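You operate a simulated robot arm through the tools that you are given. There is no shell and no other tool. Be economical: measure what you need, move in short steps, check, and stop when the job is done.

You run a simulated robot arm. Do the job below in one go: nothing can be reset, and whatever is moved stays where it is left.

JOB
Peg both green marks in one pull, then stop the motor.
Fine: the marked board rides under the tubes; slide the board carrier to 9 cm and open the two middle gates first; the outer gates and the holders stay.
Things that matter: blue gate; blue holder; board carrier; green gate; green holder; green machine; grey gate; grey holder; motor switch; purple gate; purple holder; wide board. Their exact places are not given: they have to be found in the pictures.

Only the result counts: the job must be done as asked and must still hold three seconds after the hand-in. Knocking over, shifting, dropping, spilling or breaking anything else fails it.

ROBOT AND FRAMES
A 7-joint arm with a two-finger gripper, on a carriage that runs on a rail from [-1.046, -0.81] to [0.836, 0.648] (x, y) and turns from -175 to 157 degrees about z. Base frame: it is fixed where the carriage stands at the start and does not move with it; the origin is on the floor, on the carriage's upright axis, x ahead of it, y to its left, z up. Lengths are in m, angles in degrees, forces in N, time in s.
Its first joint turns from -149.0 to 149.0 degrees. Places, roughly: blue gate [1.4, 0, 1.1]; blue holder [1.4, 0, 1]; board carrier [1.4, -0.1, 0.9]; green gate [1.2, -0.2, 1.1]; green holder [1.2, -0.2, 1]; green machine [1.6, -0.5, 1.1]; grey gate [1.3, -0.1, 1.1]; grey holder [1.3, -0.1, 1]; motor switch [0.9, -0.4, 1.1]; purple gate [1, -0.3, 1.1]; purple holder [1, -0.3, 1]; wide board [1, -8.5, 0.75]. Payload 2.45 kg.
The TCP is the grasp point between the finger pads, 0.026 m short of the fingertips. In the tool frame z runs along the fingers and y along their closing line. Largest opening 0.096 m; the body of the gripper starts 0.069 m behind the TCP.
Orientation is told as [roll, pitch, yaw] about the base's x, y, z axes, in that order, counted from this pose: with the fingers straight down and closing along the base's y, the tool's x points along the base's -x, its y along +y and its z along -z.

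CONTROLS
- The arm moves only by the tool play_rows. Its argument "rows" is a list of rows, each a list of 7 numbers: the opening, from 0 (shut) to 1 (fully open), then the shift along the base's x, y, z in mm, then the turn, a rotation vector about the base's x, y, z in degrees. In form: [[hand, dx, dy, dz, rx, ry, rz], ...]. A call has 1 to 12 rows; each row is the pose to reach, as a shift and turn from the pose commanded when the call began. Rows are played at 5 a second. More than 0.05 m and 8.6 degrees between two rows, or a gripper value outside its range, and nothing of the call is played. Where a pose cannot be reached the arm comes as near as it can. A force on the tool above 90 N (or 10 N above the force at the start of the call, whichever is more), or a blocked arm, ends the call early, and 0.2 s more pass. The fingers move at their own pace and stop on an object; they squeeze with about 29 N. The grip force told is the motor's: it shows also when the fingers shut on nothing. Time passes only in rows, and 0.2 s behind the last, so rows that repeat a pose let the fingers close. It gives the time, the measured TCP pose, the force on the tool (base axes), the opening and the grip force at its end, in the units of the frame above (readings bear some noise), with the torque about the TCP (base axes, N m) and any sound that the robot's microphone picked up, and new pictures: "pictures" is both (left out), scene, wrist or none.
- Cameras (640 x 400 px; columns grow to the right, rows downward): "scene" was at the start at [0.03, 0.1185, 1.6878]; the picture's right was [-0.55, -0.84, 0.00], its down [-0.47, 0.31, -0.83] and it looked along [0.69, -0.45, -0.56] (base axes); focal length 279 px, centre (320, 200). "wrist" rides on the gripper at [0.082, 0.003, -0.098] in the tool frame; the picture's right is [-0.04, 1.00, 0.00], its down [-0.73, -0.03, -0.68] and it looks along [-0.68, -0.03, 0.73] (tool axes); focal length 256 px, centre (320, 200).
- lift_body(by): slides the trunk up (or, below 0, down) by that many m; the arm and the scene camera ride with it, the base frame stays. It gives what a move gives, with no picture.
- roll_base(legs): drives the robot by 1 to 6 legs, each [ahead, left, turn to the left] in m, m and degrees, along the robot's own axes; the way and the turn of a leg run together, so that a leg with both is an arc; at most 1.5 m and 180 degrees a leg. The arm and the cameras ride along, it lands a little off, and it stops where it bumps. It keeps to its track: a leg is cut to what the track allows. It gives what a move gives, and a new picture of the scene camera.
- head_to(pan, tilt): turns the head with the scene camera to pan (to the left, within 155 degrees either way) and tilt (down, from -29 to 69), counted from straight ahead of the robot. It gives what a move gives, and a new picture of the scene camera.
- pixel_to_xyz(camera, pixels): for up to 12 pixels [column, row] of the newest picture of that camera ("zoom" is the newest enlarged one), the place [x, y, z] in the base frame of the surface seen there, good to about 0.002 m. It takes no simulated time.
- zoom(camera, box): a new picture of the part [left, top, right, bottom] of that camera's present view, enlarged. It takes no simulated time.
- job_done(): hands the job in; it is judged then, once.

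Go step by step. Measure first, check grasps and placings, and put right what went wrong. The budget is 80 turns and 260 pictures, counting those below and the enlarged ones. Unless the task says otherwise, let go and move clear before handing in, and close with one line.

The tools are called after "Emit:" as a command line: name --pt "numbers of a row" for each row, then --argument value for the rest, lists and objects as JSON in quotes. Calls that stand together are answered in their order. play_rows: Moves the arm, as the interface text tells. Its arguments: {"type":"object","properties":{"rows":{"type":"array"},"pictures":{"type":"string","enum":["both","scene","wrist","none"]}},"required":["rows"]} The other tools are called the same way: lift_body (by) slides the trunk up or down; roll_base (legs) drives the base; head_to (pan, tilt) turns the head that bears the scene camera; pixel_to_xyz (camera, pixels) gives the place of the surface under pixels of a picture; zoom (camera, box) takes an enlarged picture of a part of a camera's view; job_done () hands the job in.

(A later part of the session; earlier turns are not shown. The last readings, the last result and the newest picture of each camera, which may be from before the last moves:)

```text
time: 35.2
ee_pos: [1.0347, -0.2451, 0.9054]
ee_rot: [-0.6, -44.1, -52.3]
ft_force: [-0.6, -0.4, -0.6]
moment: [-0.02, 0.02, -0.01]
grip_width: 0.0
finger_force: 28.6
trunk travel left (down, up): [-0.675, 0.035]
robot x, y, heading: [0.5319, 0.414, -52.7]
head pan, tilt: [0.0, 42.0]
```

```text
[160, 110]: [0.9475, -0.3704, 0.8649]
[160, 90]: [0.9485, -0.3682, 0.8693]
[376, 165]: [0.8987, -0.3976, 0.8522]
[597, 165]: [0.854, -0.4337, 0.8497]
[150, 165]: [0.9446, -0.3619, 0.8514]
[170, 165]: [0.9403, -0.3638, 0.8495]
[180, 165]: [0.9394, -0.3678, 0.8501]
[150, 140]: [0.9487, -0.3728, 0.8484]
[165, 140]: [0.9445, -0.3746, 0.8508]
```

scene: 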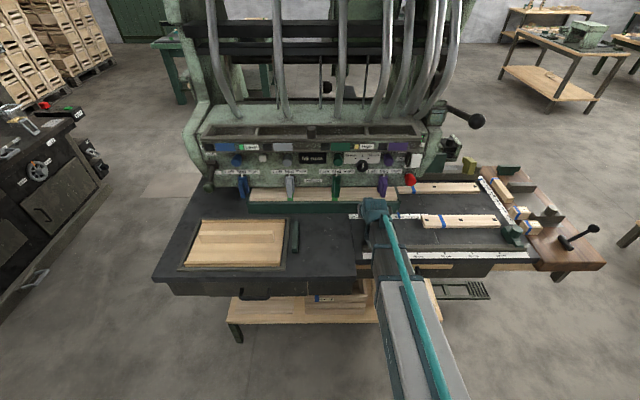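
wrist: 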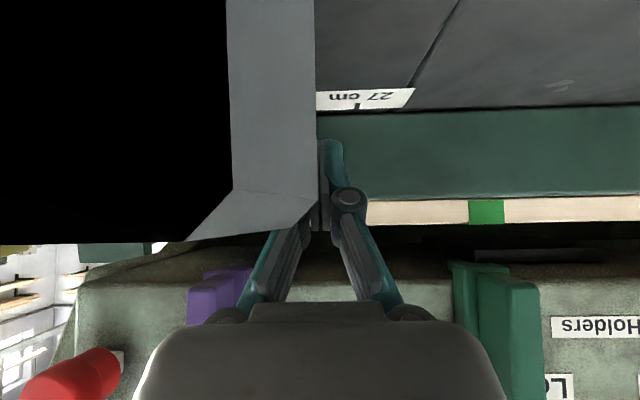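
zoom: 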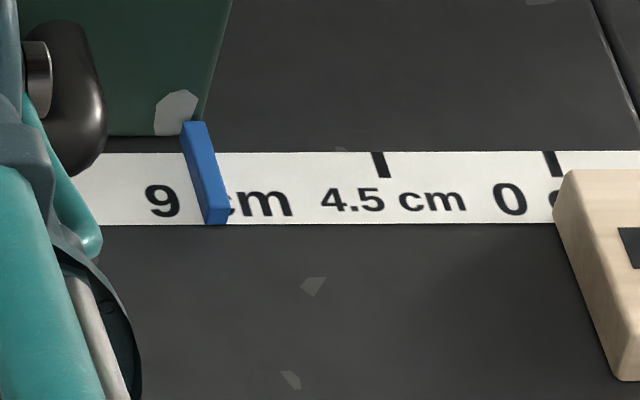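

Pointer is ≈3.5 mm short of the 9 tick (col ≈195 vs 209 after parallax). Push 3.5 mm more, then back off.

Emit:
play_rows --pt "0 -1.5 -1.2 0 0 0 0" --pt "0 -2.8 -2.1 0 0 0 0" --pt "0 -2.8 -2.1 0 0 0 0" --pt "0 8 6 0 0 0 0" --pictures "scene"

Emit:
zoom --camera "scene" --box '[388, 206, 424, 228]'

```text
time: 36.2
ee_pos: [1.044, -0.2383, 0.9061]
ee_rot: [-0.6, -44.1, -52.3]
ft_force: [0.1, 0.3, 0.0]
moment: [0.01, -0.01, 0.02]
grip_width: 0.0001
finger_force: 28.3
trunk travel left (down, up): [-0.675, 0.035]
robot x, y, heading: [0.5368, 0.4144, -52.5]
head pan, tilt: [0.0, 42.0]
```

scene: 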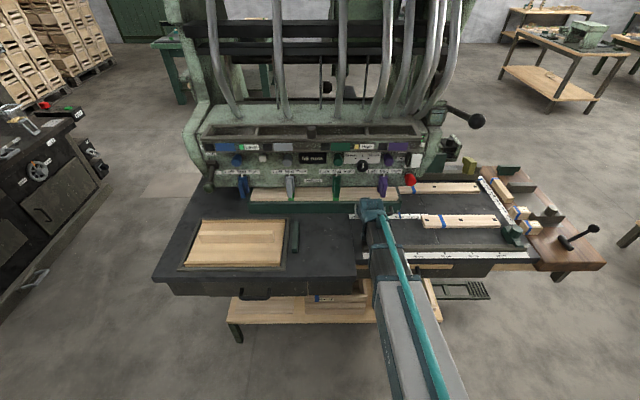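

```text
16.00 times, centred on (406, 217) of scene
```

zoom: 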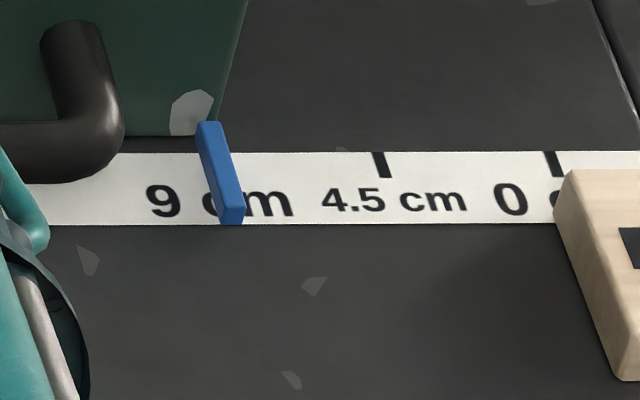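

Carrier reads 9 cm. Now I retract, bring the tool horizontal, and go to the gate knobs.

Emit:
play_rows --pt "0 -15 20 20 0 0 0" --pt "0 -30 39 45 0 0 0" --pt "0 -45 58 75 0 0 0" --pt "0.2 -55 71 100 -5.5 -4.3 0" --pt "0.4 -58 75 130 -11 -8.6 0" --pt "0.6 -58 75 160 -16.5 -12.9 0" --pt "0.7 -58 75 190 -22 -17.2 0" --pt "0.7 -58 75 218 -27.5 -21.5 0" --pt "0.7 -58 75 218 -33 -25.8 0" --pt "0.7 -58 75 218 -36 -28 0" --pictures "none"

Emit:
roll_base --legs '[[0, 0.18, 0]]'

Emit:
play_rows --pt "0.7 0 0 0 0 0 0"

```text
time: 38.4
ee_pos: [0.9883, -0.161, 1.1227]
ee_rot: [2.8, -85.8, -54.5]
ft_force: [0.3, 0.5, 0.4]
moment: [-0.01, -0.01, 0.01]
grip_width: 0.0672
finger_force: 0.1
out of reach, approached as far as the arm can: row 9, 10
trunk travel left (down, up): [-0.675, 0.035]
robot x, y, heading: [0.5314, 0.4126, -52.7]
head pan, tilt: [0.0, 42.0]
```

```text
time: 39.9
ee_pos: [1.1309, -0.051, 1.1227]
ee_rot: [2.2, -85.6, -54.0]
ft_force: [0.2, 0.4, -0.2]
moment: [-0.02, 0.0, -0.01]
grip_width: 0.067
finger_force: 0.0
trunk travel left (down, up): [-0.675, 0.035]
robot x, y, heading: [0.6821, 0.5255, -52.6]
head pan, tilt: [0.0, 42.0]
```

scene: 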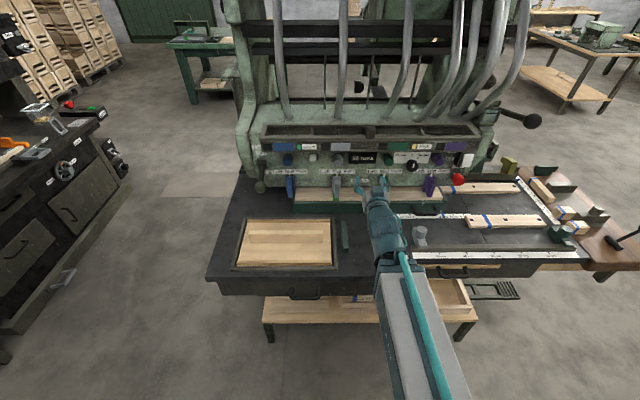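

```text
time: 40.3
ee_pos: [1.1306, -0.0517, 1.1228]
ee_rot: [2.7, -85.6, -54.4]
ft_force: [-0.2, 0.3, -0.1]
moment: [-0.03, -0.01, -0.01]
grip_width: 0.0675
finger_force: 0.0
trunk travel left (down, up): [-0.675, 0.035]
robot x, y, heading: [0.6777, 0.5227, -52.6]
head pan, tilt: [0.0, 42.0]
```

scene: 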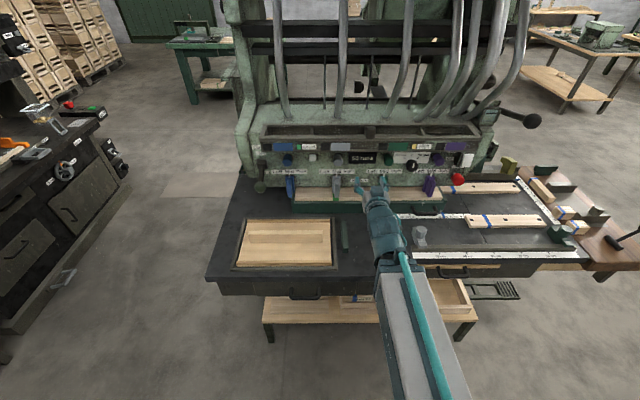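
wrist: 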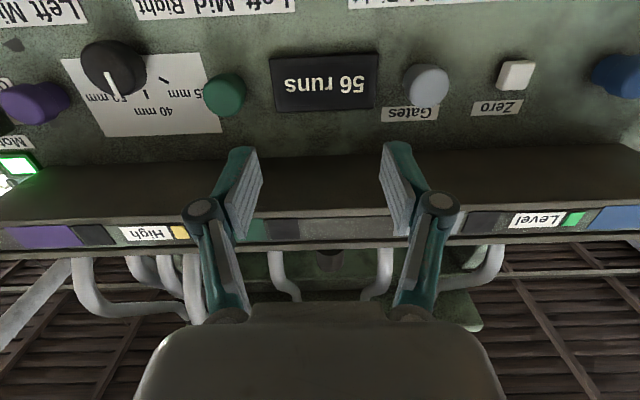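

Facing the knobs. Measure green and grey knobs' faces and the tray's lower lip.

Emit:
pixel_to_xyz --camera "wrist" --pixels '[[224, 97], [226, 78], [230, 112], [240, 75], [427, 86], [420, 68], [435, 102], [330, 150], [330, 230], [480, 130], [590, 150], [45, 103]]'

Emit:
zoom --camera "scene" --box '[250, 120, 410, 220]'

```text
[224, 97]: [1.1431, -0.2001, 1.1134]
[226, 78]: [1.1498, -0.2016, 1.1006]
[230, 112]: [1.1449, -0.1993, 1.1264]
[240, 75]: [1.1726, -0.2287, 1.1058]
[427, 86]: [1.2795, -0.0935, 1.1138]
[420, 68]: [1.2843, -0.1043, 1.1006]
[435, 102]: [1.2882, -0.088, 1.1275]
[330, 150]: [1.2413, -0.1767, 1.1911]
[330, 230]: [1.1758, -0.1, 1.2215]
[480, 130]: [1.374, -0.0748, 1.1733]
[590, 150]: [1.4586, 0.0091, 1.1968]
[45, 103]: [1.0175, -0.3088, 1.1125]
```

```text
4.00 times, centred on (330, 170) of scene
```

zoom: 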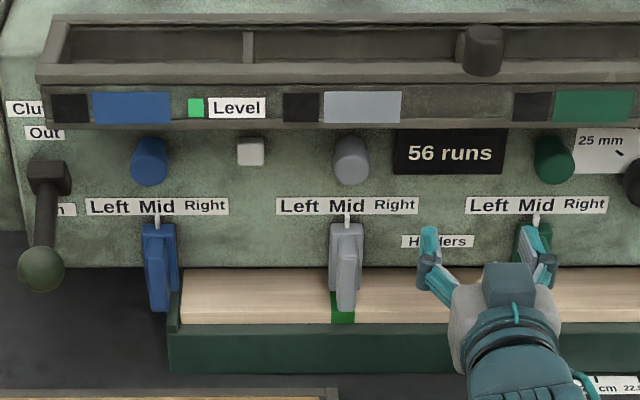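

Green knob center: u≈0.782, n face 0.858, z≈1.114; panel at n≈0.8985. I'll approach with open fingers, first aligning laterally.

Emit:
play_rows --pt "0.7 -20 -20 -4 0 0 0" --pt "0.7 -40 -45 -8 0 0 0" --pt "0.7 -47.8 -71 -9 0 0 0" --pt "0.7 -30 -94 -9 0 0 0" --pt "0.7 -10 -120 -9 0 0 0"

```text
time: 41.5
ee_pos: [1.1208, -0.1729, 1.1135]
ee_rot: [2.9, -85.6, -55.0]
ft_force: [-1.0, -0.2, -0.1]
moment: [-0.04, 0.0, 0.02]
grip_width: 0.067
finger_force: 0.1
out of reach, approached as far as the arm can: row 1
trunk travel left (down, up): [-0.675, 0.035]
robot x, y, heading: [0.6775, 0.5234, -52.6]
head pan, tilt: [0.0, 42.0]
```

scene: 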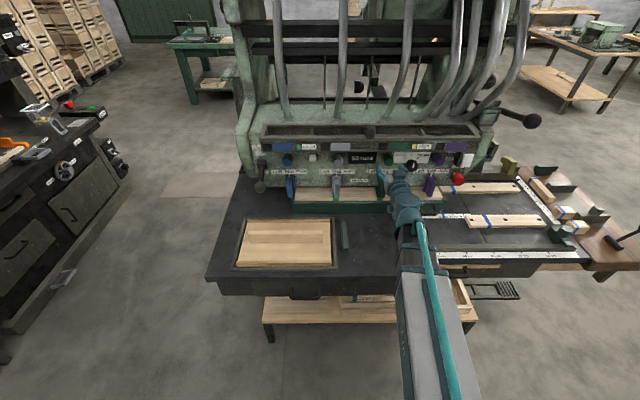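
wrist: 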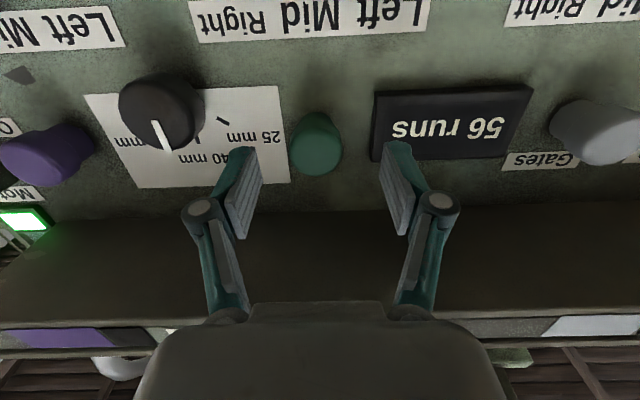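

Aligned with the green knob (318,143). Advance 3.8 cm and close.

Emit:
play_rows --pt "0.7 8 -10 0 0 0 0" --pt "0.7 16 -20 0 0 0 0" --pt "0.7 23 -30 0 0 0 0" --pt "0.4 23 -30 0 0 0 0" --pt "0 23 -30 0 0 0 0" --pt "0 23 -30 0 0 0 0" --pt "0 23 -30 0 0 0 0" --pictures "wrist"

```text
time: 43.1
ee_pos: [1.1422, -0.2028, 1.1131]
ee_rot: [3.6, -85.6, -55.5]
ft_force: [-13.4, -8.9, -0.3]
moment: [0.0, 0.01, -0.45]
grip_width: 0.0327
finger_force: 45.6
trunk travel left (down, up): [-0.675, 0.035]
robot x, y, heading: [0.6776, 0.5254, -52.6]
head pan, tilt: [0.0, 42.0]
```

wrist: 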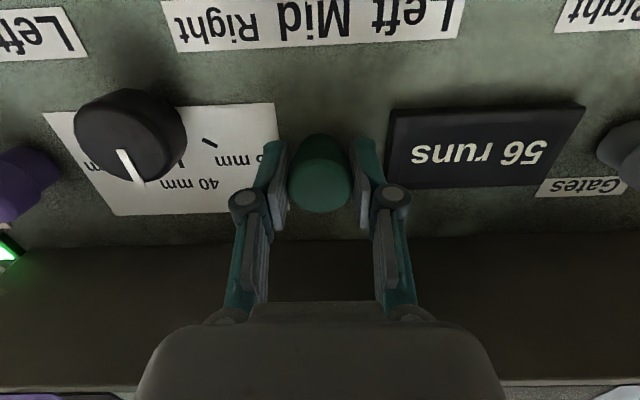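

Gripped the green knob (width 33 mm). Pull it outward a little and see whether it moves.

Emit:
play_rows --pt "0 -2 1 0 0 0 0" --pt "0 -4 4 0 0 0 0" --pt "0 -6 7 0 0 0 0" --pt "0 -9 11 0 0 0 0" --pictures "both"

Emit:
zoom --camera "scene" --box '[330, 130, 458, 210]'

```text
time: 44.1
ee_pos: [1.1319, -0.1922, 1.1132]
ee_rot: [3.5, -85.6, -55.5]
ft_force: [-16.6, -10.9, -0.1]
moment: [0.0, -0.03, -0.23]
grip_width: 0.0328
finger_force: 44.6
trunk travel left (down, up): [-0.675, 0.035]
robot x, y, heading: [0.6748, 0.5237, -52.5]
head pan, tilt: [0.0, 42.0]
```

scene: 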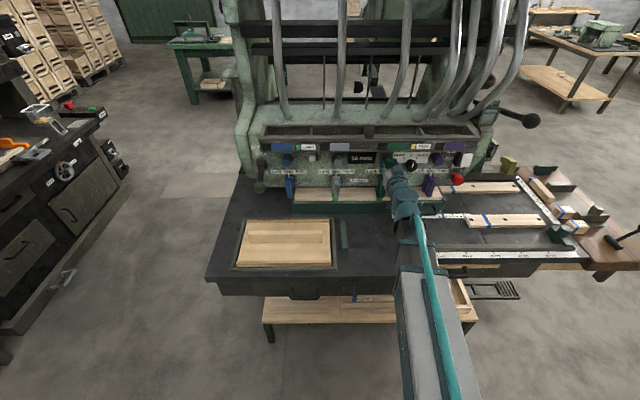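
wrist: 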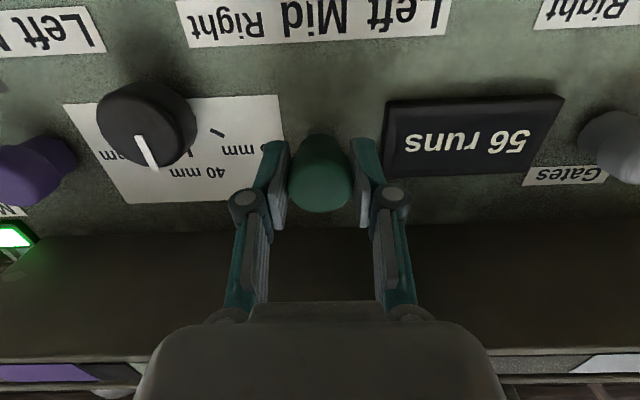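

```text
5.00 times, centred on (394, 170) of scene
```

zoom: 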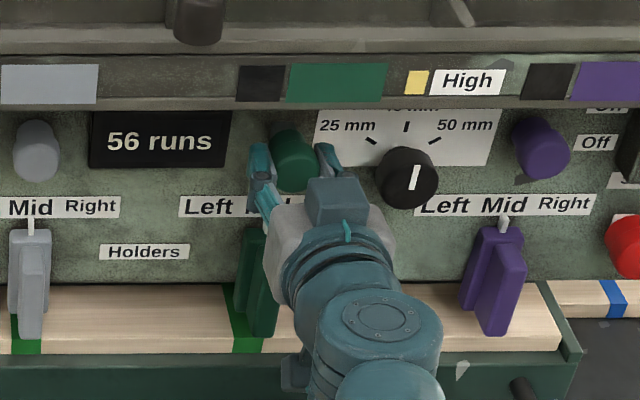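

The knob came out with the fingers (~15 mm). Continue until it stops.

Emit:
play_rows --pt "0 -3 4 0 0 0 0" --pt "0 -6 8 0 0 0 0" --pt "0 -9 12 0 0 0 0" --pictures "wrist"

```text
time: 44.9
ee_pos: [1.1237, -0.1801, 1.1133]
ee_rot: [4.2, -85.6, -56.4]
ft_force: [-16.9, -12.2, 4.3]
moment: [-0.1, 0.04, -0.34]
grip_width: 0.0328
finger_force: 45.2
trunk travel left (down, up): [-0.675, 0.035]
robot x, y, heading: [0.679, 0.5256, -52.8]
head pan, tilt: [0.0, 42.0]
```

wrist: 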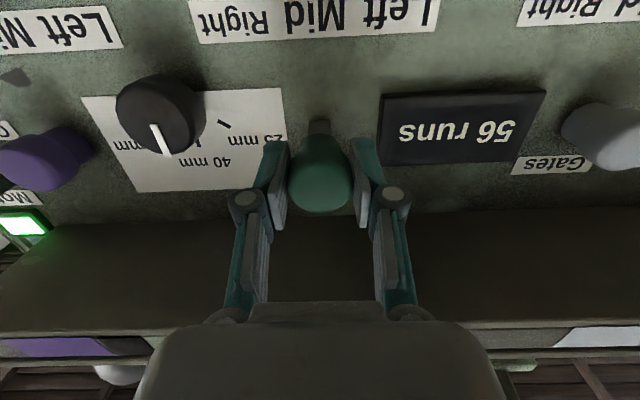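

The stem is visible; knob is out ~29 mm. Pull slightly more to find the stop.

Emit:
play_rows --pt "0 -3 4 0 0 0 0" --pt "0 -6 8 0 0 0 0" --pictures "wrist"

Emit:
zoom --camera "scene" --box '[330, 130, 458, 210]'

```text
time: 45.5
ee_pos: [1.12, -0.1759, 1.1107]
ee_rot: [3.8, -85.6, -55.8]
ft_force: [7.0, -45.9, 15.7]
moment: [-0.14, -0.17, -0.29]
grip_width: 0.0339
finger_force: 44.7
trunk travel left (down, up): [-0.675, 0.035]
robot x, y, heading: [0.6747, 0.5276, -52.5]
head pan, tilt: [0.0, 42.0]
```

wrist: 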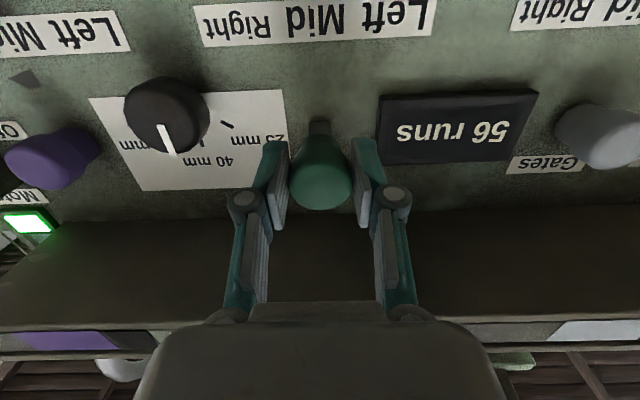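

```text
5.00 times, centred on (394, 170) of scene
```

zoom: 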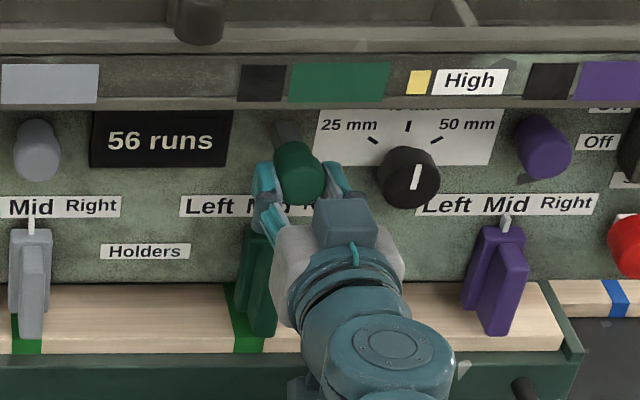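

It hit its stop after ≈30 mm. Relax, open, back off, and check that it stays out.

Emit:
play_rows --pt "0 2 -3 0 0 0 0" --pt "0.3 2 -3 0 0 0 0" --pt "0.7 2 -3 0 0 0 0" --pt "0.7 2 -3 0 0 0 0" --pt "0.7 -10 12 2 0 0 0" --pt "0.7 -22 28 3 0 0 0" --pt "0.7 -34 43 3 0 0 0" --pictures "both"

```text
time: 47.1
ee_pos: [1.0869, -0.1276, 1.1164]
ee_rot: [2.1, -85.7, -54.0]
ft_force: [0.2, 0.4, 0.2]
moment: [-0.02, 0.04, -0.02]
grip_width: 0.0672
finger_force: 0.2
trunk travel left (down, up): [-0.675, 0.035]
robot x, y, heading: [0.6819, 0.5233, -52.5]
head pan, tilt: [0.0, 42.0]
```

scene: 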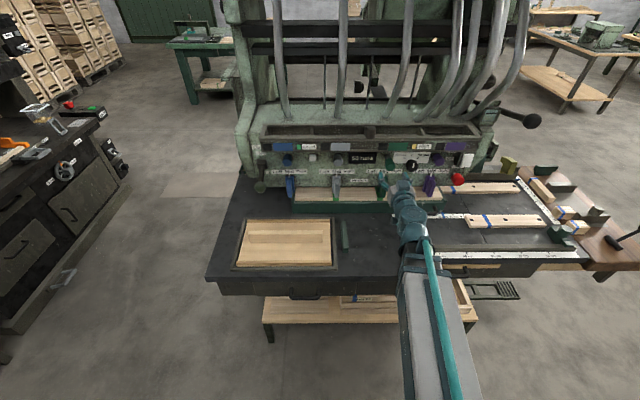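
wrist: 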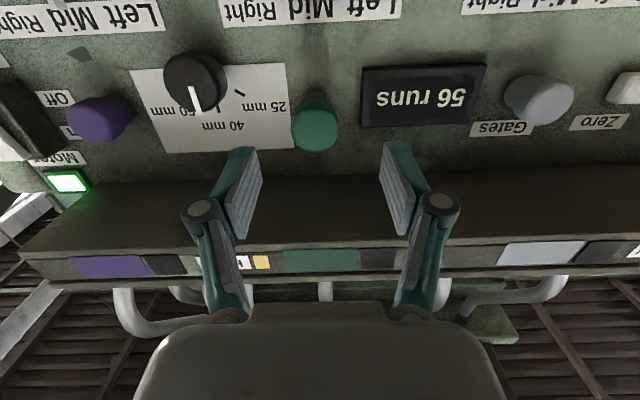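

Green stays out. Move laterally to the grey knob (u≈0.957).

Emit:
play_rows --pt "0.7 28 21 -1 0 0 0" --pt "0.7 55 43 -2 0 0 0" --pt "0.7 83 64 -2 0 0 0" --pt "0.7 110 86 -2 0 0 0" --pt "0.7 138 107 -2 0 0 0" --pt "0.7 156 84 -2 0 0 0" --pt "0.7 171 65 -2 0 0 0" --pictures "wrist"

Emit:
pixel_to_xyz --camera "wrist" --pixels '[[320, 130], [320, 150]]'

```text
time: 48.7
ee_pos: [1.2573, -0.064, 1.1142]
ee_rot: [2.9, -85.6, -54.9]
ft_force: [-0.6, 0.3, 0.1]
moment: [0.0, -0.01, 0.0]
grip_width: 0.0672
finger_force: 0.0
trunk travel left (down, up): [-0.675, 0.035]
robot x, y, heading: [0.6761, 0.5259, -52.5]
head pan, tilt: [0.0, 42.0]
```

wrist: 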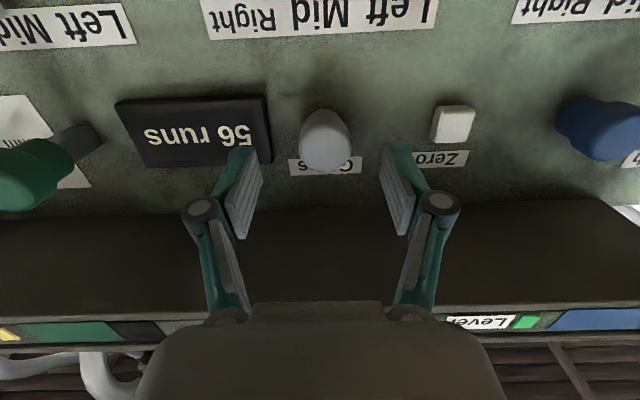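

```text
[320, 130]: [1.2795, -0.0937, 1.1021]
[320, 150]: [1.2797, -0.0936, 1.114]
```

Grey knob is centered (325,140). Advance and close.

Emit:
play_rows --pt "0.7 8 -10 0 0 0 0" --pt "0.7 16 -20 0 0 0 0" --pt "0.7 24 -29.5 0 0 0 0" --pt "0.4 24 -29.5 0 0 0 0" --pt "0 24 -29.5 0 0 0 0" --pt "0 24 -29.5 0 0 0 0" --pt "0 24 -29.5 0 0 0 0" --pictures "wrist"

Emit:
play_rows --pt "0 -3 4 0 0 0 0" --pt "0 -6 8 0 0 0 0" --pt "0 -9 12 0 0 0 0" --pt "0 -12 16 0 0 0 0" --pt "0 -15 20 0 0 0 0" --pt "0 -17.5 23 0 0 0 0" --pictures "wrist"

```text
time: 50.3
ee_pos: [1.2816, -0.0919, 1.1151]
ee_rot: [2.3, -85.7, -54.1]
ft_force: [4.8, 4.1, 3.2]
moment: [-0.02, -0.09, 0.21]
grip_width: 0.0332
finger_force: 45.1
trunk travel left (down, up): [-0.675, 0.035]
robot x, y, heading: [0.6728, 0.5241, -52.4]
head pan, tilt: [0.0, 42.0]
```

wrist: 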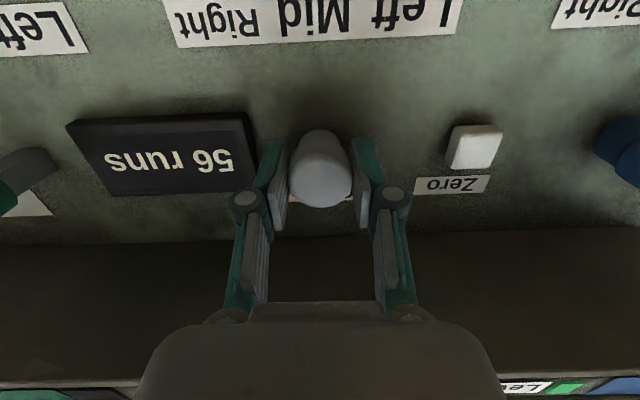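

```text
time: 51.7
ee_pos: [1.2632, -0.0671, 1.1147]
ee_rot: [1.6, -85.7, -53.4]
ft_force: [7.5, 6.1, 5.7]
moment: [-0.09, -0.03, 0.17]
grip_width: 0.0328
finger_force: 44.7
trunk travel left (down, up): [-0.675, 0.035]
robot x, y, heading: [0.6774, 0.5229, -52.5]
head pan, tilt: [0.0, 42.0]
```

wrist: 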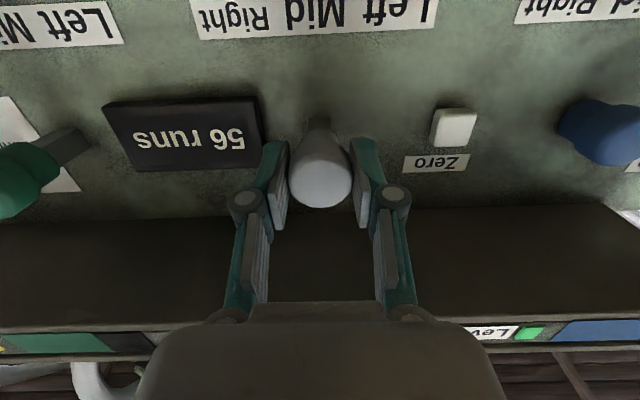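

Knob is out ≈31 mm. A small extra pull to confirm the stop, then release and retreat.

Emit:
play_rows --pt "0 -1.5 2 0 0 0 0" --pt "0 -2.5 3.5 0 0 0 0" --pictures "none"

Emit:
play_rows --pt "0 1 -1.5 0 0 0 0" --pt "0.3 1 -1.5 0 0 0 0" --pt "0.7 1 -1.5 0 0 0 0" --pt "0.7 1 -1.5 0 0 0 0" --pt "0.7 -10 12 0 0 0 0" --pt "0.7 -25 32 0 0 0 0" --pt "0.7 -40 52 0 0 0 0" --pt "0.7 -55 71 0 0 0 0" --pictures "both"

Emit:
zoom --camera "scene" --box '[240, 120, 480, 270]'

```text
time: 52.3
ee_pos: [1.2636, -0.0677, 1.1147]
ee_rot: [2.0, -85.7, -53.9]
ft_force: [28.6, -20.0, 23.3]
moment: [-0.41, -0.36, 0.16]
grip_width: 0.0328
finger_force: 44.6
trunk travel left (down, up): [-0.675, 0.035]
robot x, y, heading: [0.677, 0.5274, -52.3]
head pan, tilt: [0.0, 42.0]
```

```text
time: 54.1
ee_pos: [1.206, 0.0055, 1.115]
ee_rot: [3.1, -85.6, -55.1]
ft_force: [-0.1, 0.1, 0.5]
moment: [0.03, 0.0, -0.01]
grip_width: 0.0672
finger_force: 0.2
trunk travel left (down, up): [-0.675, 0.035]
robot x, y, heading: [0.6749, 0.5279, -52.4]
head pan, tilt: [0.0, 42.0]
```

scene: 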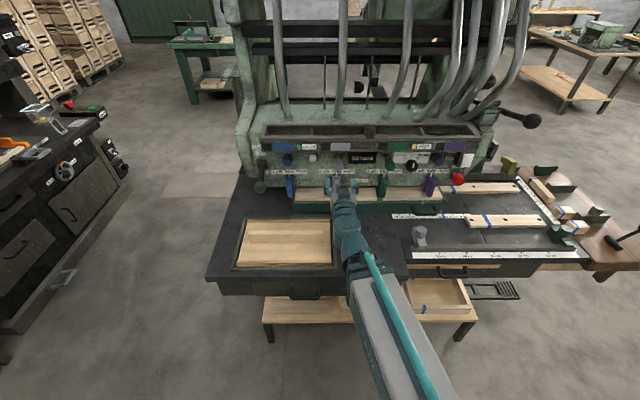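
wrist: 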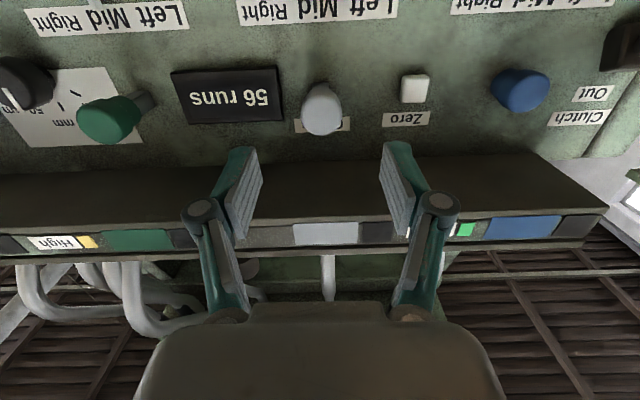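

```text
2.67 times, centred on (360, 195) of scene
```

zoom: 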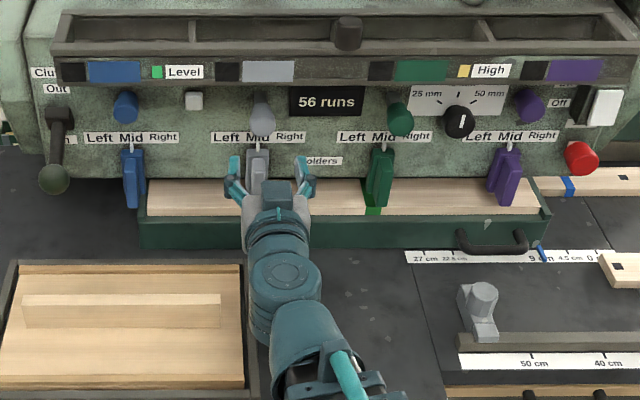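

Both middle gates are out, carrier at 9. Clutch lever points at "In" and motor lamp is lit. Drive right to the black-ball pull lever (u≈0.34) and look.

Emit:
roll_base --legs '[[0, -0.6, 0]]'

Emit:
head_to --pan 0 --tilt 25

Emit:
play_rows --pt "1 0 0 20 0 0 0" --pt "1 0 0 45 0 0 0" --pt "1 0 0 70 0 0 0" --pt "1 0 0 95 0 0 0"

```text
time: 57.5
ee_pos: [0.7342, -0.3598, 1.1144]
ee_rot: [2.8, -85.6, -54.5]
ft_force: [0.3, -0.7, -0.4]
moment: [0.01, 0.06, 0.02]
grip_width: 0.0674
finger_force: 0.0
trunk travel left (down, up): [-0.675, 0.035]
robot x, y, heading: [0.2017, 0.1621, -52.5]
head pan, tilt: [0.0, 42.0]
```

scene: 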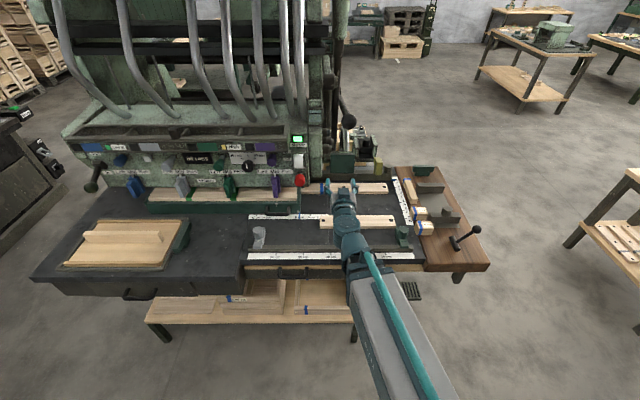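

```text
time: 58.2
ee_pos: [0.7361, -0.3589, 1.1138]
ee_rot: [2.8, -85.5, -54.5]
ft_force: [0.3, 0.5, -0.4]
moment: [-0.03, 0.01, -0.01]
grip_width: 0.0671
finger_force: 0.1
trunk travel left (down, up): [-0.675, 0.035]
robot x, y, heading: [0.2052, 0.1605, -52.3]
head pan, tilt: [0.0, 25.0]
```

scene: 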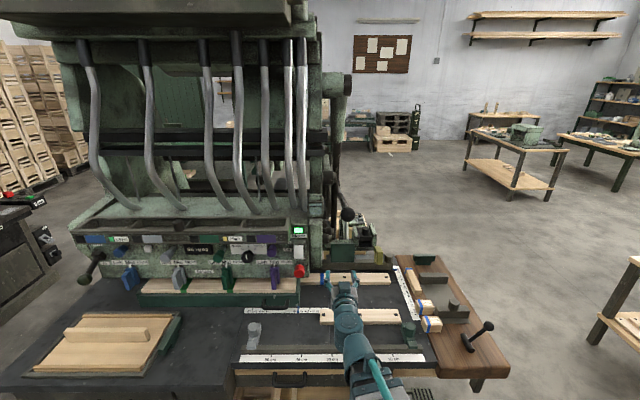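

```text
time: 59.2
ee_pos: [0.7357, -0.3605, 1.2092]
ee_rot: [2.5, -85.6, -54.3]
ft_force: [-0.1, 0.5, -0.4]
moment: [0.03, -0.03, -0.01]
grip_width: 0.0961
finger_force: 0.1
trunk travel left (down, up): [-0.675, 0.035]
robot x, y, heading: [0.2019, 0.163, -52.5]
head pan, tilt: [0.0, 25.0]
```

scene: 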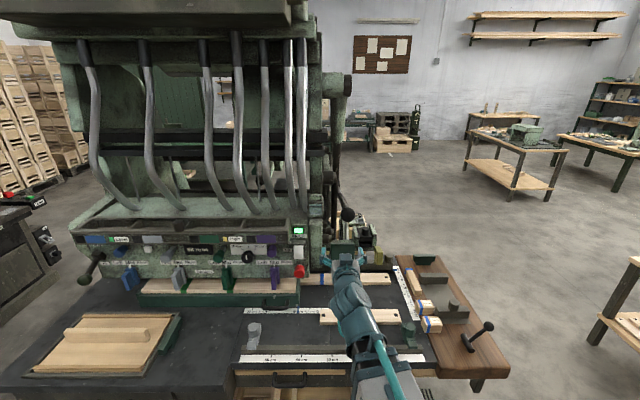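
wrist: 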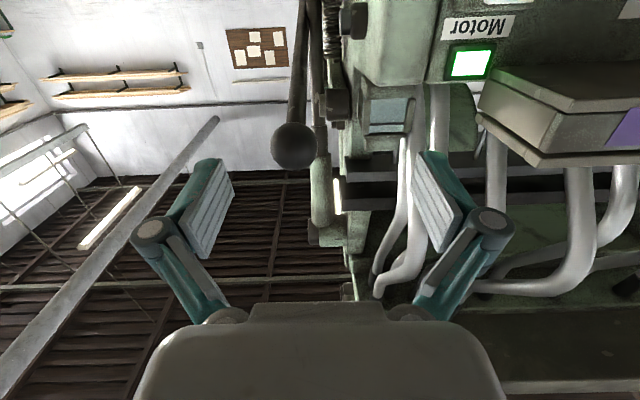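

Ball at wrist (293,145). Measure ball, rod, hub and nearby machine side.

Emit:
pixel_to_xyz --camera "wrist" --pixels '[[293, 145], [275, 145], [311, 145], [293, 127], [293, 163], [301, 110], [304, 60], [330, 103], [352, 20], [345, 130], [320, 20], [300, 85]]'

Emit:
zoom --camera "scene" --box '[290, 150, 418, 230]'

Emit:
zoom --camera "wrist" --box '[200, 0, 440, 220]'

```text
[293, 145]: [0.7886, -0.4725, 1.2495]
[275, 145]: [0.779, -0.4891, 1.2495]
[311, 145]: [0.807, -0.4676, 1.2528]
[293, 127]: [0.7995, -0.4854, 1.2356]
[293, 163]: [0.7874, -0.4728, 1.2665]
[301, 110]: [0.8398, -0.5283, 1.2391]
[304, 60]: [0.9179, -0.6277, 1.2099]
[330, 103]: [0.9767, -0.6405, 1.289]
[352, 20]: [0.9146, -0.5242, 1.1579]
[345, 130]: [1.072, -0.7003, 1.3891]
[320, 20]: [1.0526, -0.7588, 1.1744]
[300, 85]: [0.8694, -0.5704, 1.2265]
```

```text
5.00 times, centred on (354, 190) of scene
```

zoom: 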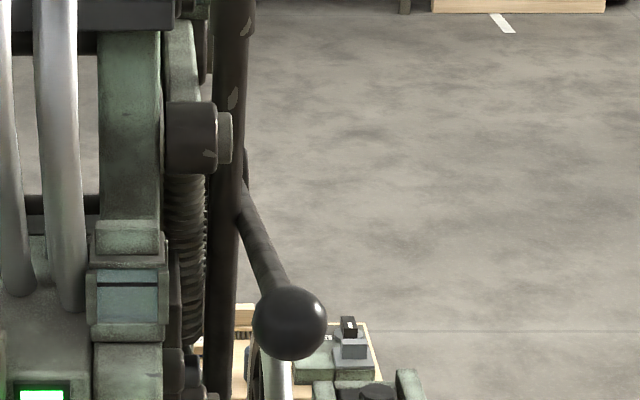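

```text
1.82 times, centred on (320, 110) of wrist
```

zoom: 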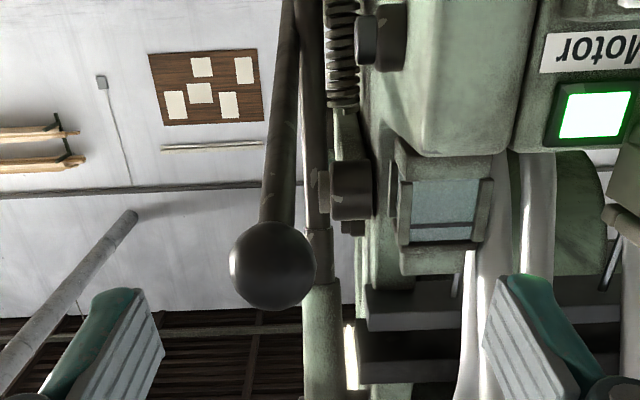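

Ball centre ≈ (u 0.335, n 0.879, z 1.257), rod slopes up toward me from a hub near n≈1.25, z≈1.17. I'll approach with a horizontal tool, closing along u.

Emit:
play_rows --pt "0.75 5 -15 16 0 0 0" --pt "0.75 12 -40 32 0 0 0" --pt "0.75 24 -66 48 0 0 0" --pt "0.75 37 -91 48 0 0 0" --pictures "both"

Emit:
pixel_to_xyz --camera "wrist" --pixels '[[320, 120], [310, 120], [330, 120]]'

```text
time: 60.2
ee_pos: [0.7745, -0.4512, 1.2585]
ee_rot: [2.0, -85.5, -53.9]
ft_force: [0.1, -0.7, -0.1]
moment: [0.03, -0.02, 0.02]
grip_width: 0.0719
finger_force: 0.0
trunk travel left (down, up): [-0.675, 0.035]
robot x, y, heading: [0.2042, 0.1568, -52.6]
head pan, tilt: [0.0, 25.0]
```

scene: 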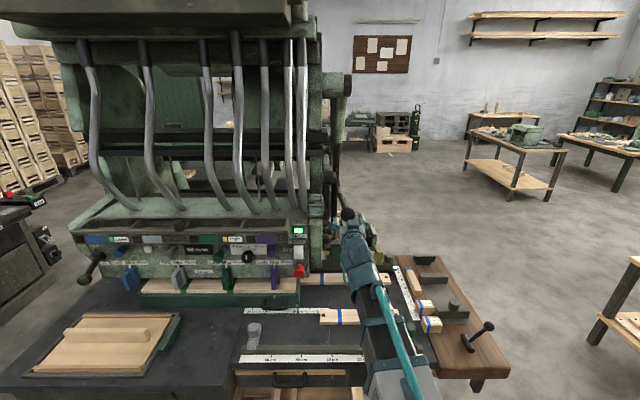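
wrist: 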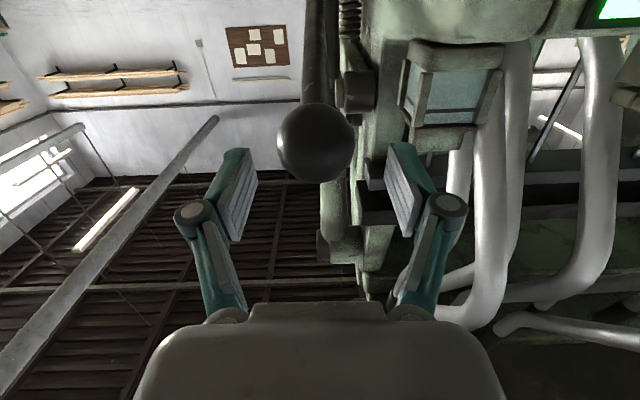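

```text
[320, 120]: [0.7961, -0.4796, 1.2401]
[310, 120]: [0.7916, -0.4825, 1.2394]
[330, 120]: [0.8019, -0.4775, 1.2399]
```

Ball is centred (316,143), diameter ≈52 mm. Advance 5 cm and close.

Emit:
play_rows --pt "0.75 8 -10 0 0 0 0" --pt "0.75 16 -20 0 0 0 0" --pt "0.75 24 -30 0 0 0 0" --pt "0.75 30.5 -39.5 0 0 0 0" --pt "0.5 30.5 -39.5 0 0 0 0" --pt "0.2 30.5 -39.5 0 0 0 0" --pt "0 30.5 -39.5 0 0 0 0" --pt "0 30.5 -39.5 0 0 0 0" --pictures "wrist"

```text
time: 62.0
ee_pos: [0.801, -0.4906, 1.2579]
ee_rot: [3.2, -85.6, -54.8]
ft_force: [-10.5, -5.9, -1.7]
moment: [0.03, 0.07, -0.14]
grip_width: 0.0503
finger_force: 44.4
trunk travel left (down, up): [-0.675, 0.035]
robot x, y, heading: [0.2105, 0.1606, -52.5]
head pan, tilt: [0.0, 25.0]
```

wrist: 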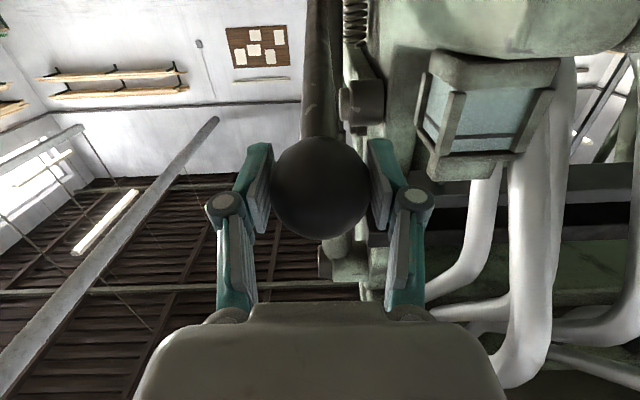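

Ball gripped (50 mm). Now pull it down along an arc about the hub.

Emit:
play_rows --pt "0 -3.6 2.3 -20 0 0 0" --pt "0 -5.5 4.6 -40 0 0 0" --pt "0 -6.7 6.2 -60 0 0 0" --pt "0 -7.3 7 -80 0 0 0" --pt "0 -7.3 7 -100 0 0 0" --pt "0 -6.4 5.8 -120 0 0 0" --pt "0 -4.9 3.8 -140 0 0 0" --pictures "both"

```text
time: 63.6
ee_pos: [0.7948, -0.4835, 1.1194]
ee_rot: [3.3, -85.8, -55.0]
ft_force: [-23.4, 21.2, 4.3]
moment: [0.08, 0.15, -0.02]
grip_width: 0.0502
finger_force: 45.1
trunk travel left (down, up): [-0.675, 0.035]
robot x, y, heading: [0.2067, 0.1603, -52.1]
head pan, tilt: [0.0, 25.0]
```

scene: 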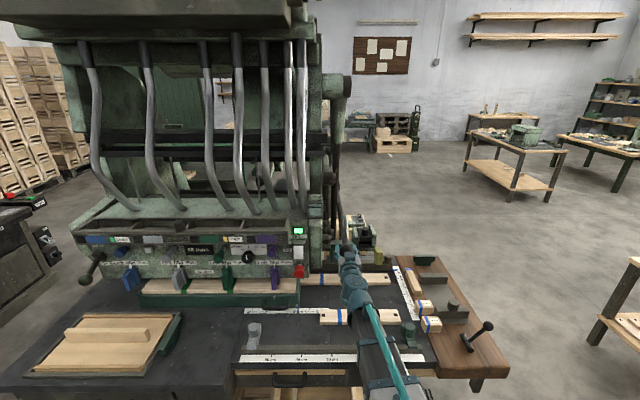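
wrist: 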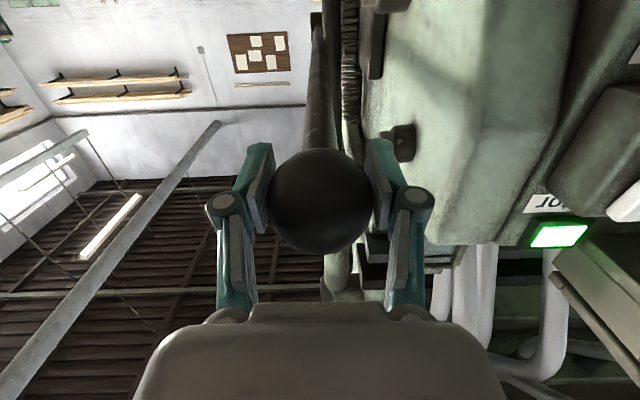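

The lever moves with little vertical force. Check the counter and continue.

Emit:
zoom --camera "scene" --box '[160, 220, 320, 310]'

Emit:
play_rows --pt "0 -3 4 -10 0 0 0" --pt "0 -2 3 -25 0 0 0" --pt "0 0 0 -40 0 0 0" --pt "0 2 -3 -55 0 0 0" --pictures "both"

Emit:
zoom --camera "scene" --box '[160, 220, 320, 310]'

```text
4.00 times, centred on (240, 265) of scene
```

zoom: 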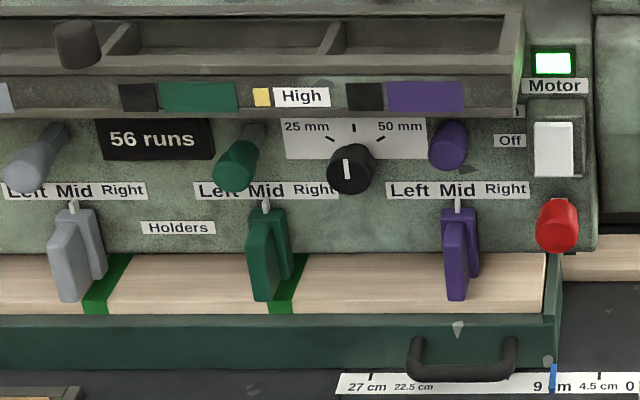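

```text
time: 64.7
ee_pos: [0.798, -0.4864, 1.0688]
ee_rot: [3.2, -85.9, -54.9]
ft_force: [-15.3, 10.6, 33.0]
moment: [-0.41, -0.25, -1.01]
grip_width: 0.0502
finger_force: 42.9
trunk travel left (down, up): [-0.675, 0.035]
robot x, y, heading: [0.2066, 0.1585, -52.4]
head pan, tilt: [0.0, 25.0]
```

scene: 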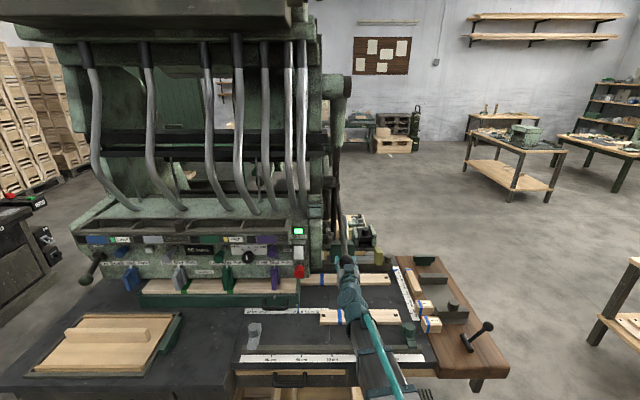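
wrist: 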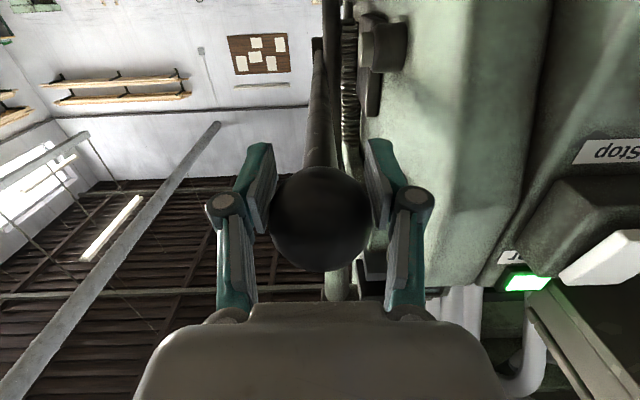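

```text
4.00 times, centred on (240, 265) of scene
```

zoom: 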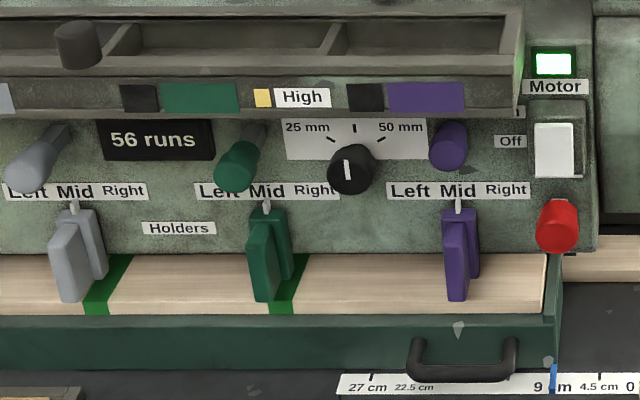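

Vertical resistance rose to 33 N; counter is still 56. Keep pulling down.

Emit:
play_rows --pt "0 1 -1 -10 0 0 0" --pt "0 3 -4 -20 0 0 0" --pt "0 5 -7 -30 0 0 0" --pt "0 8 -10 -40 0 0 0" --pictures "both"

Emit:
zoom --camera "scene" --box '[160, 220, 320, 310]'

```text
time: 65.7
ee_pos: [0.8095, -0.499, 1.0222]
ee_rot: [2.9, -85.6, -54.4]
ft_force: [-0.7, 0.3, 0.0]
moment: [-0.02, -0.02, -0.01]
grip_width: 0.0002
finger_force: 28.7
trunk travel left (down, up): [-0.675, 0.035]
robot x, y, heading: [0.2031, 0.1602, -52.5]
head pan, tilt: [0.0, 25.0]
```

scene: 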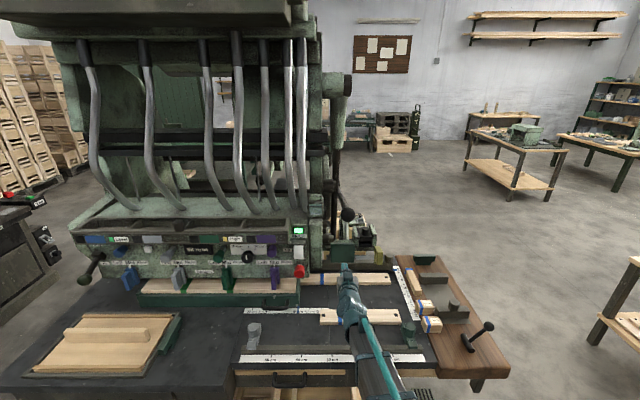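
wrist: 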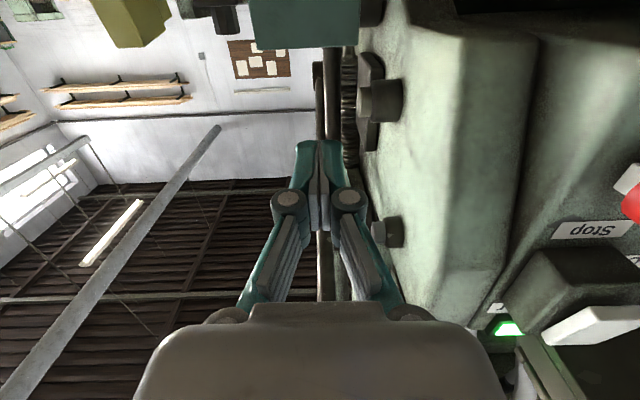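

```text
4.00 times, centred on (240, 265) of scene
```

zoom: 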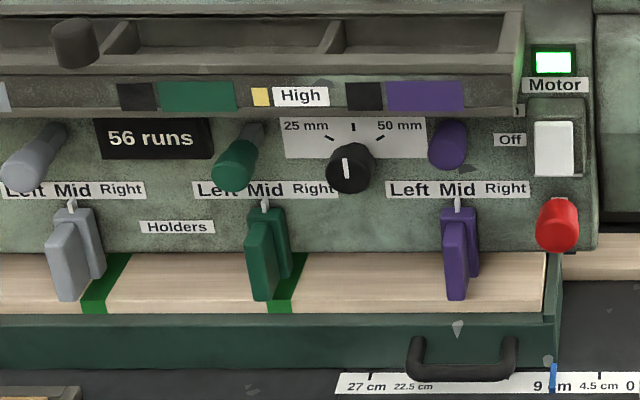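

The fingers slipped off and the lever sprang back; counter is still 56, so no run. I'll re-examine the clutch lever's position versus its labels.

Emit:
zoom --camera "scene" --box '[70, 225, 150, 300]'

Emit:
zoom --camera "scene" --box '[310, 160, 390, 280]'

```text
5.33 times, centred on (110, 262) of scene
```

zoom: 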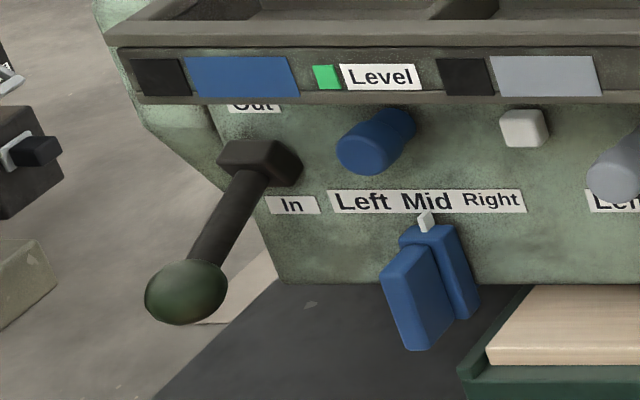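

```text
3.33 times, centred on (350, 220) of scene
```

zoom: 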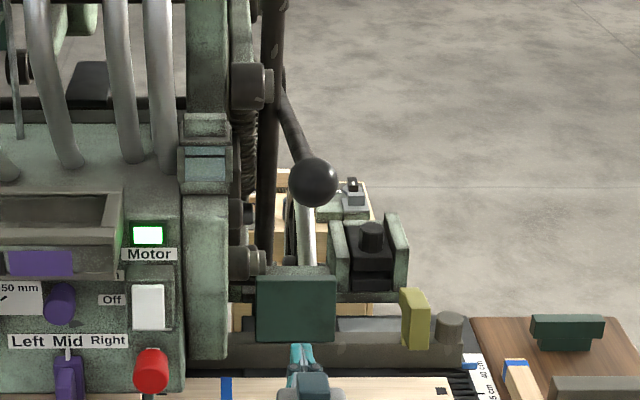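

Clutch is at "In"; so the stroke just wasn't completed before the grip slipped. I'll re-grip from above so the palm presses on the ball. First measure what's below it.

Emit:
pixel_to_xyz --camera "zoom" --pixels '[[295, 305], [295, 270], [260, 300], [333, 300], [312, 182], [300, 145], [415, 320], [370, 240], [335, 270], [235, 265], [205, 160], [285, 95]]'

```text
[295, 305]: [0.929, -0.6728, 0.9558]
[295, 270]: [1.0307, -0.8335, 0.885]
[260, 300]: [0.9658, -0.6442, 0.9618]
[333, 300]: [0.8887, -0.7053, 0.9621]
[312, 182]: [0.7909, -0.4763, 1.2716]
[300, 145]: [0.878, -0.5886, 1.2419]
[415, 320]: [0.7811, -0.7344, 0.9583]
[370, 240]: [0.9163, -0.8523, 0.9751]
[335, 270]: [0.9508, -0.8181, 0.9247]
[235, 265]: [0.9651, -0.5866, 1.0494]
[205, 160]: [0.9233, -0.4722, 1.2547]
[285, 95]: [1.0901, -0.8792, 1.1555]
```

Space below is clear. Back off, rise and tilt the tool to 25° from vertical, ready above the ball.

Emit:
play_rows --pt "0 -23 30 0 0 0 0" --pt "0 -46 60 0 0 0 0" --pt "0 -69 89 0 0 0 0" --pt "0 -92 119 0 0 0 0" --pt "0.2 -92 119 44 6.7 5.2 0" --pt "0.4 -92 119 88 13.4 10.4 0" --pt "0.7 -92 119 132 20.1 15.6 0" --pt "0.7 -92 119 176 26.8 20.7 0" --pt "0.7 -92 119 220 33.5 25.9 0" --pt "0.7 -92 119 264 40.2 31.1 0" --pt "0.7 -92 119 306 46.9 36.3 0" --pictures "both"

```text
time: 68.0
ee_pos: [0.7384, -0.3455, 1.3352]
ee_rot: [-9.3, -28.4, -52.3]
ft_force: [-0.6, -0.3, -1.3]
moment: [-0.02, 0.04, 0.0]
grip_width: 0.0672
finger_force: 0.1
out of reach, approached as far as the arm can: row 5, 7, 8, 9, 10, 11
trunk travel left (down, up): [-0.675, 0.035]
robot x, y, heading: [0.2054, 0.1556, -52.2]
head pan, tilt: [0.0, 25.0]
```

scene: 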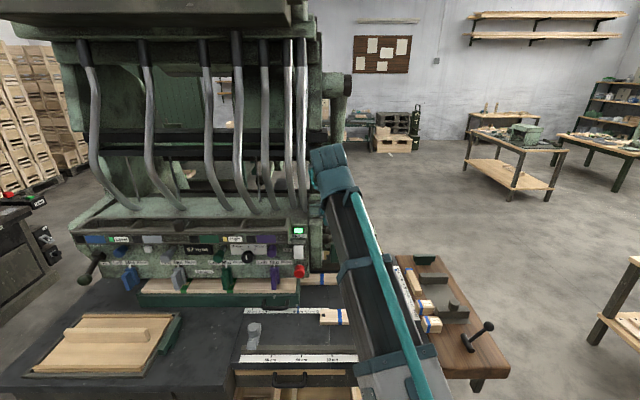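
wrist: 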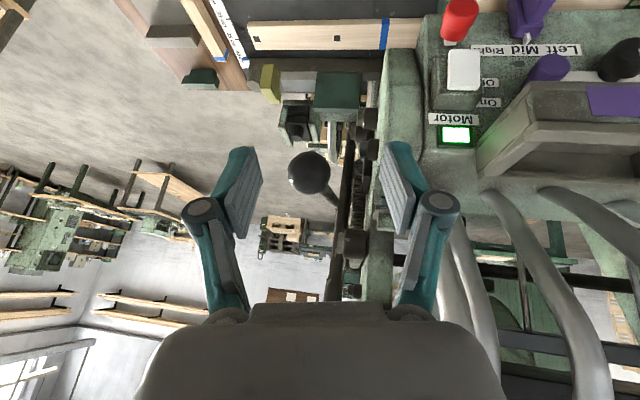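

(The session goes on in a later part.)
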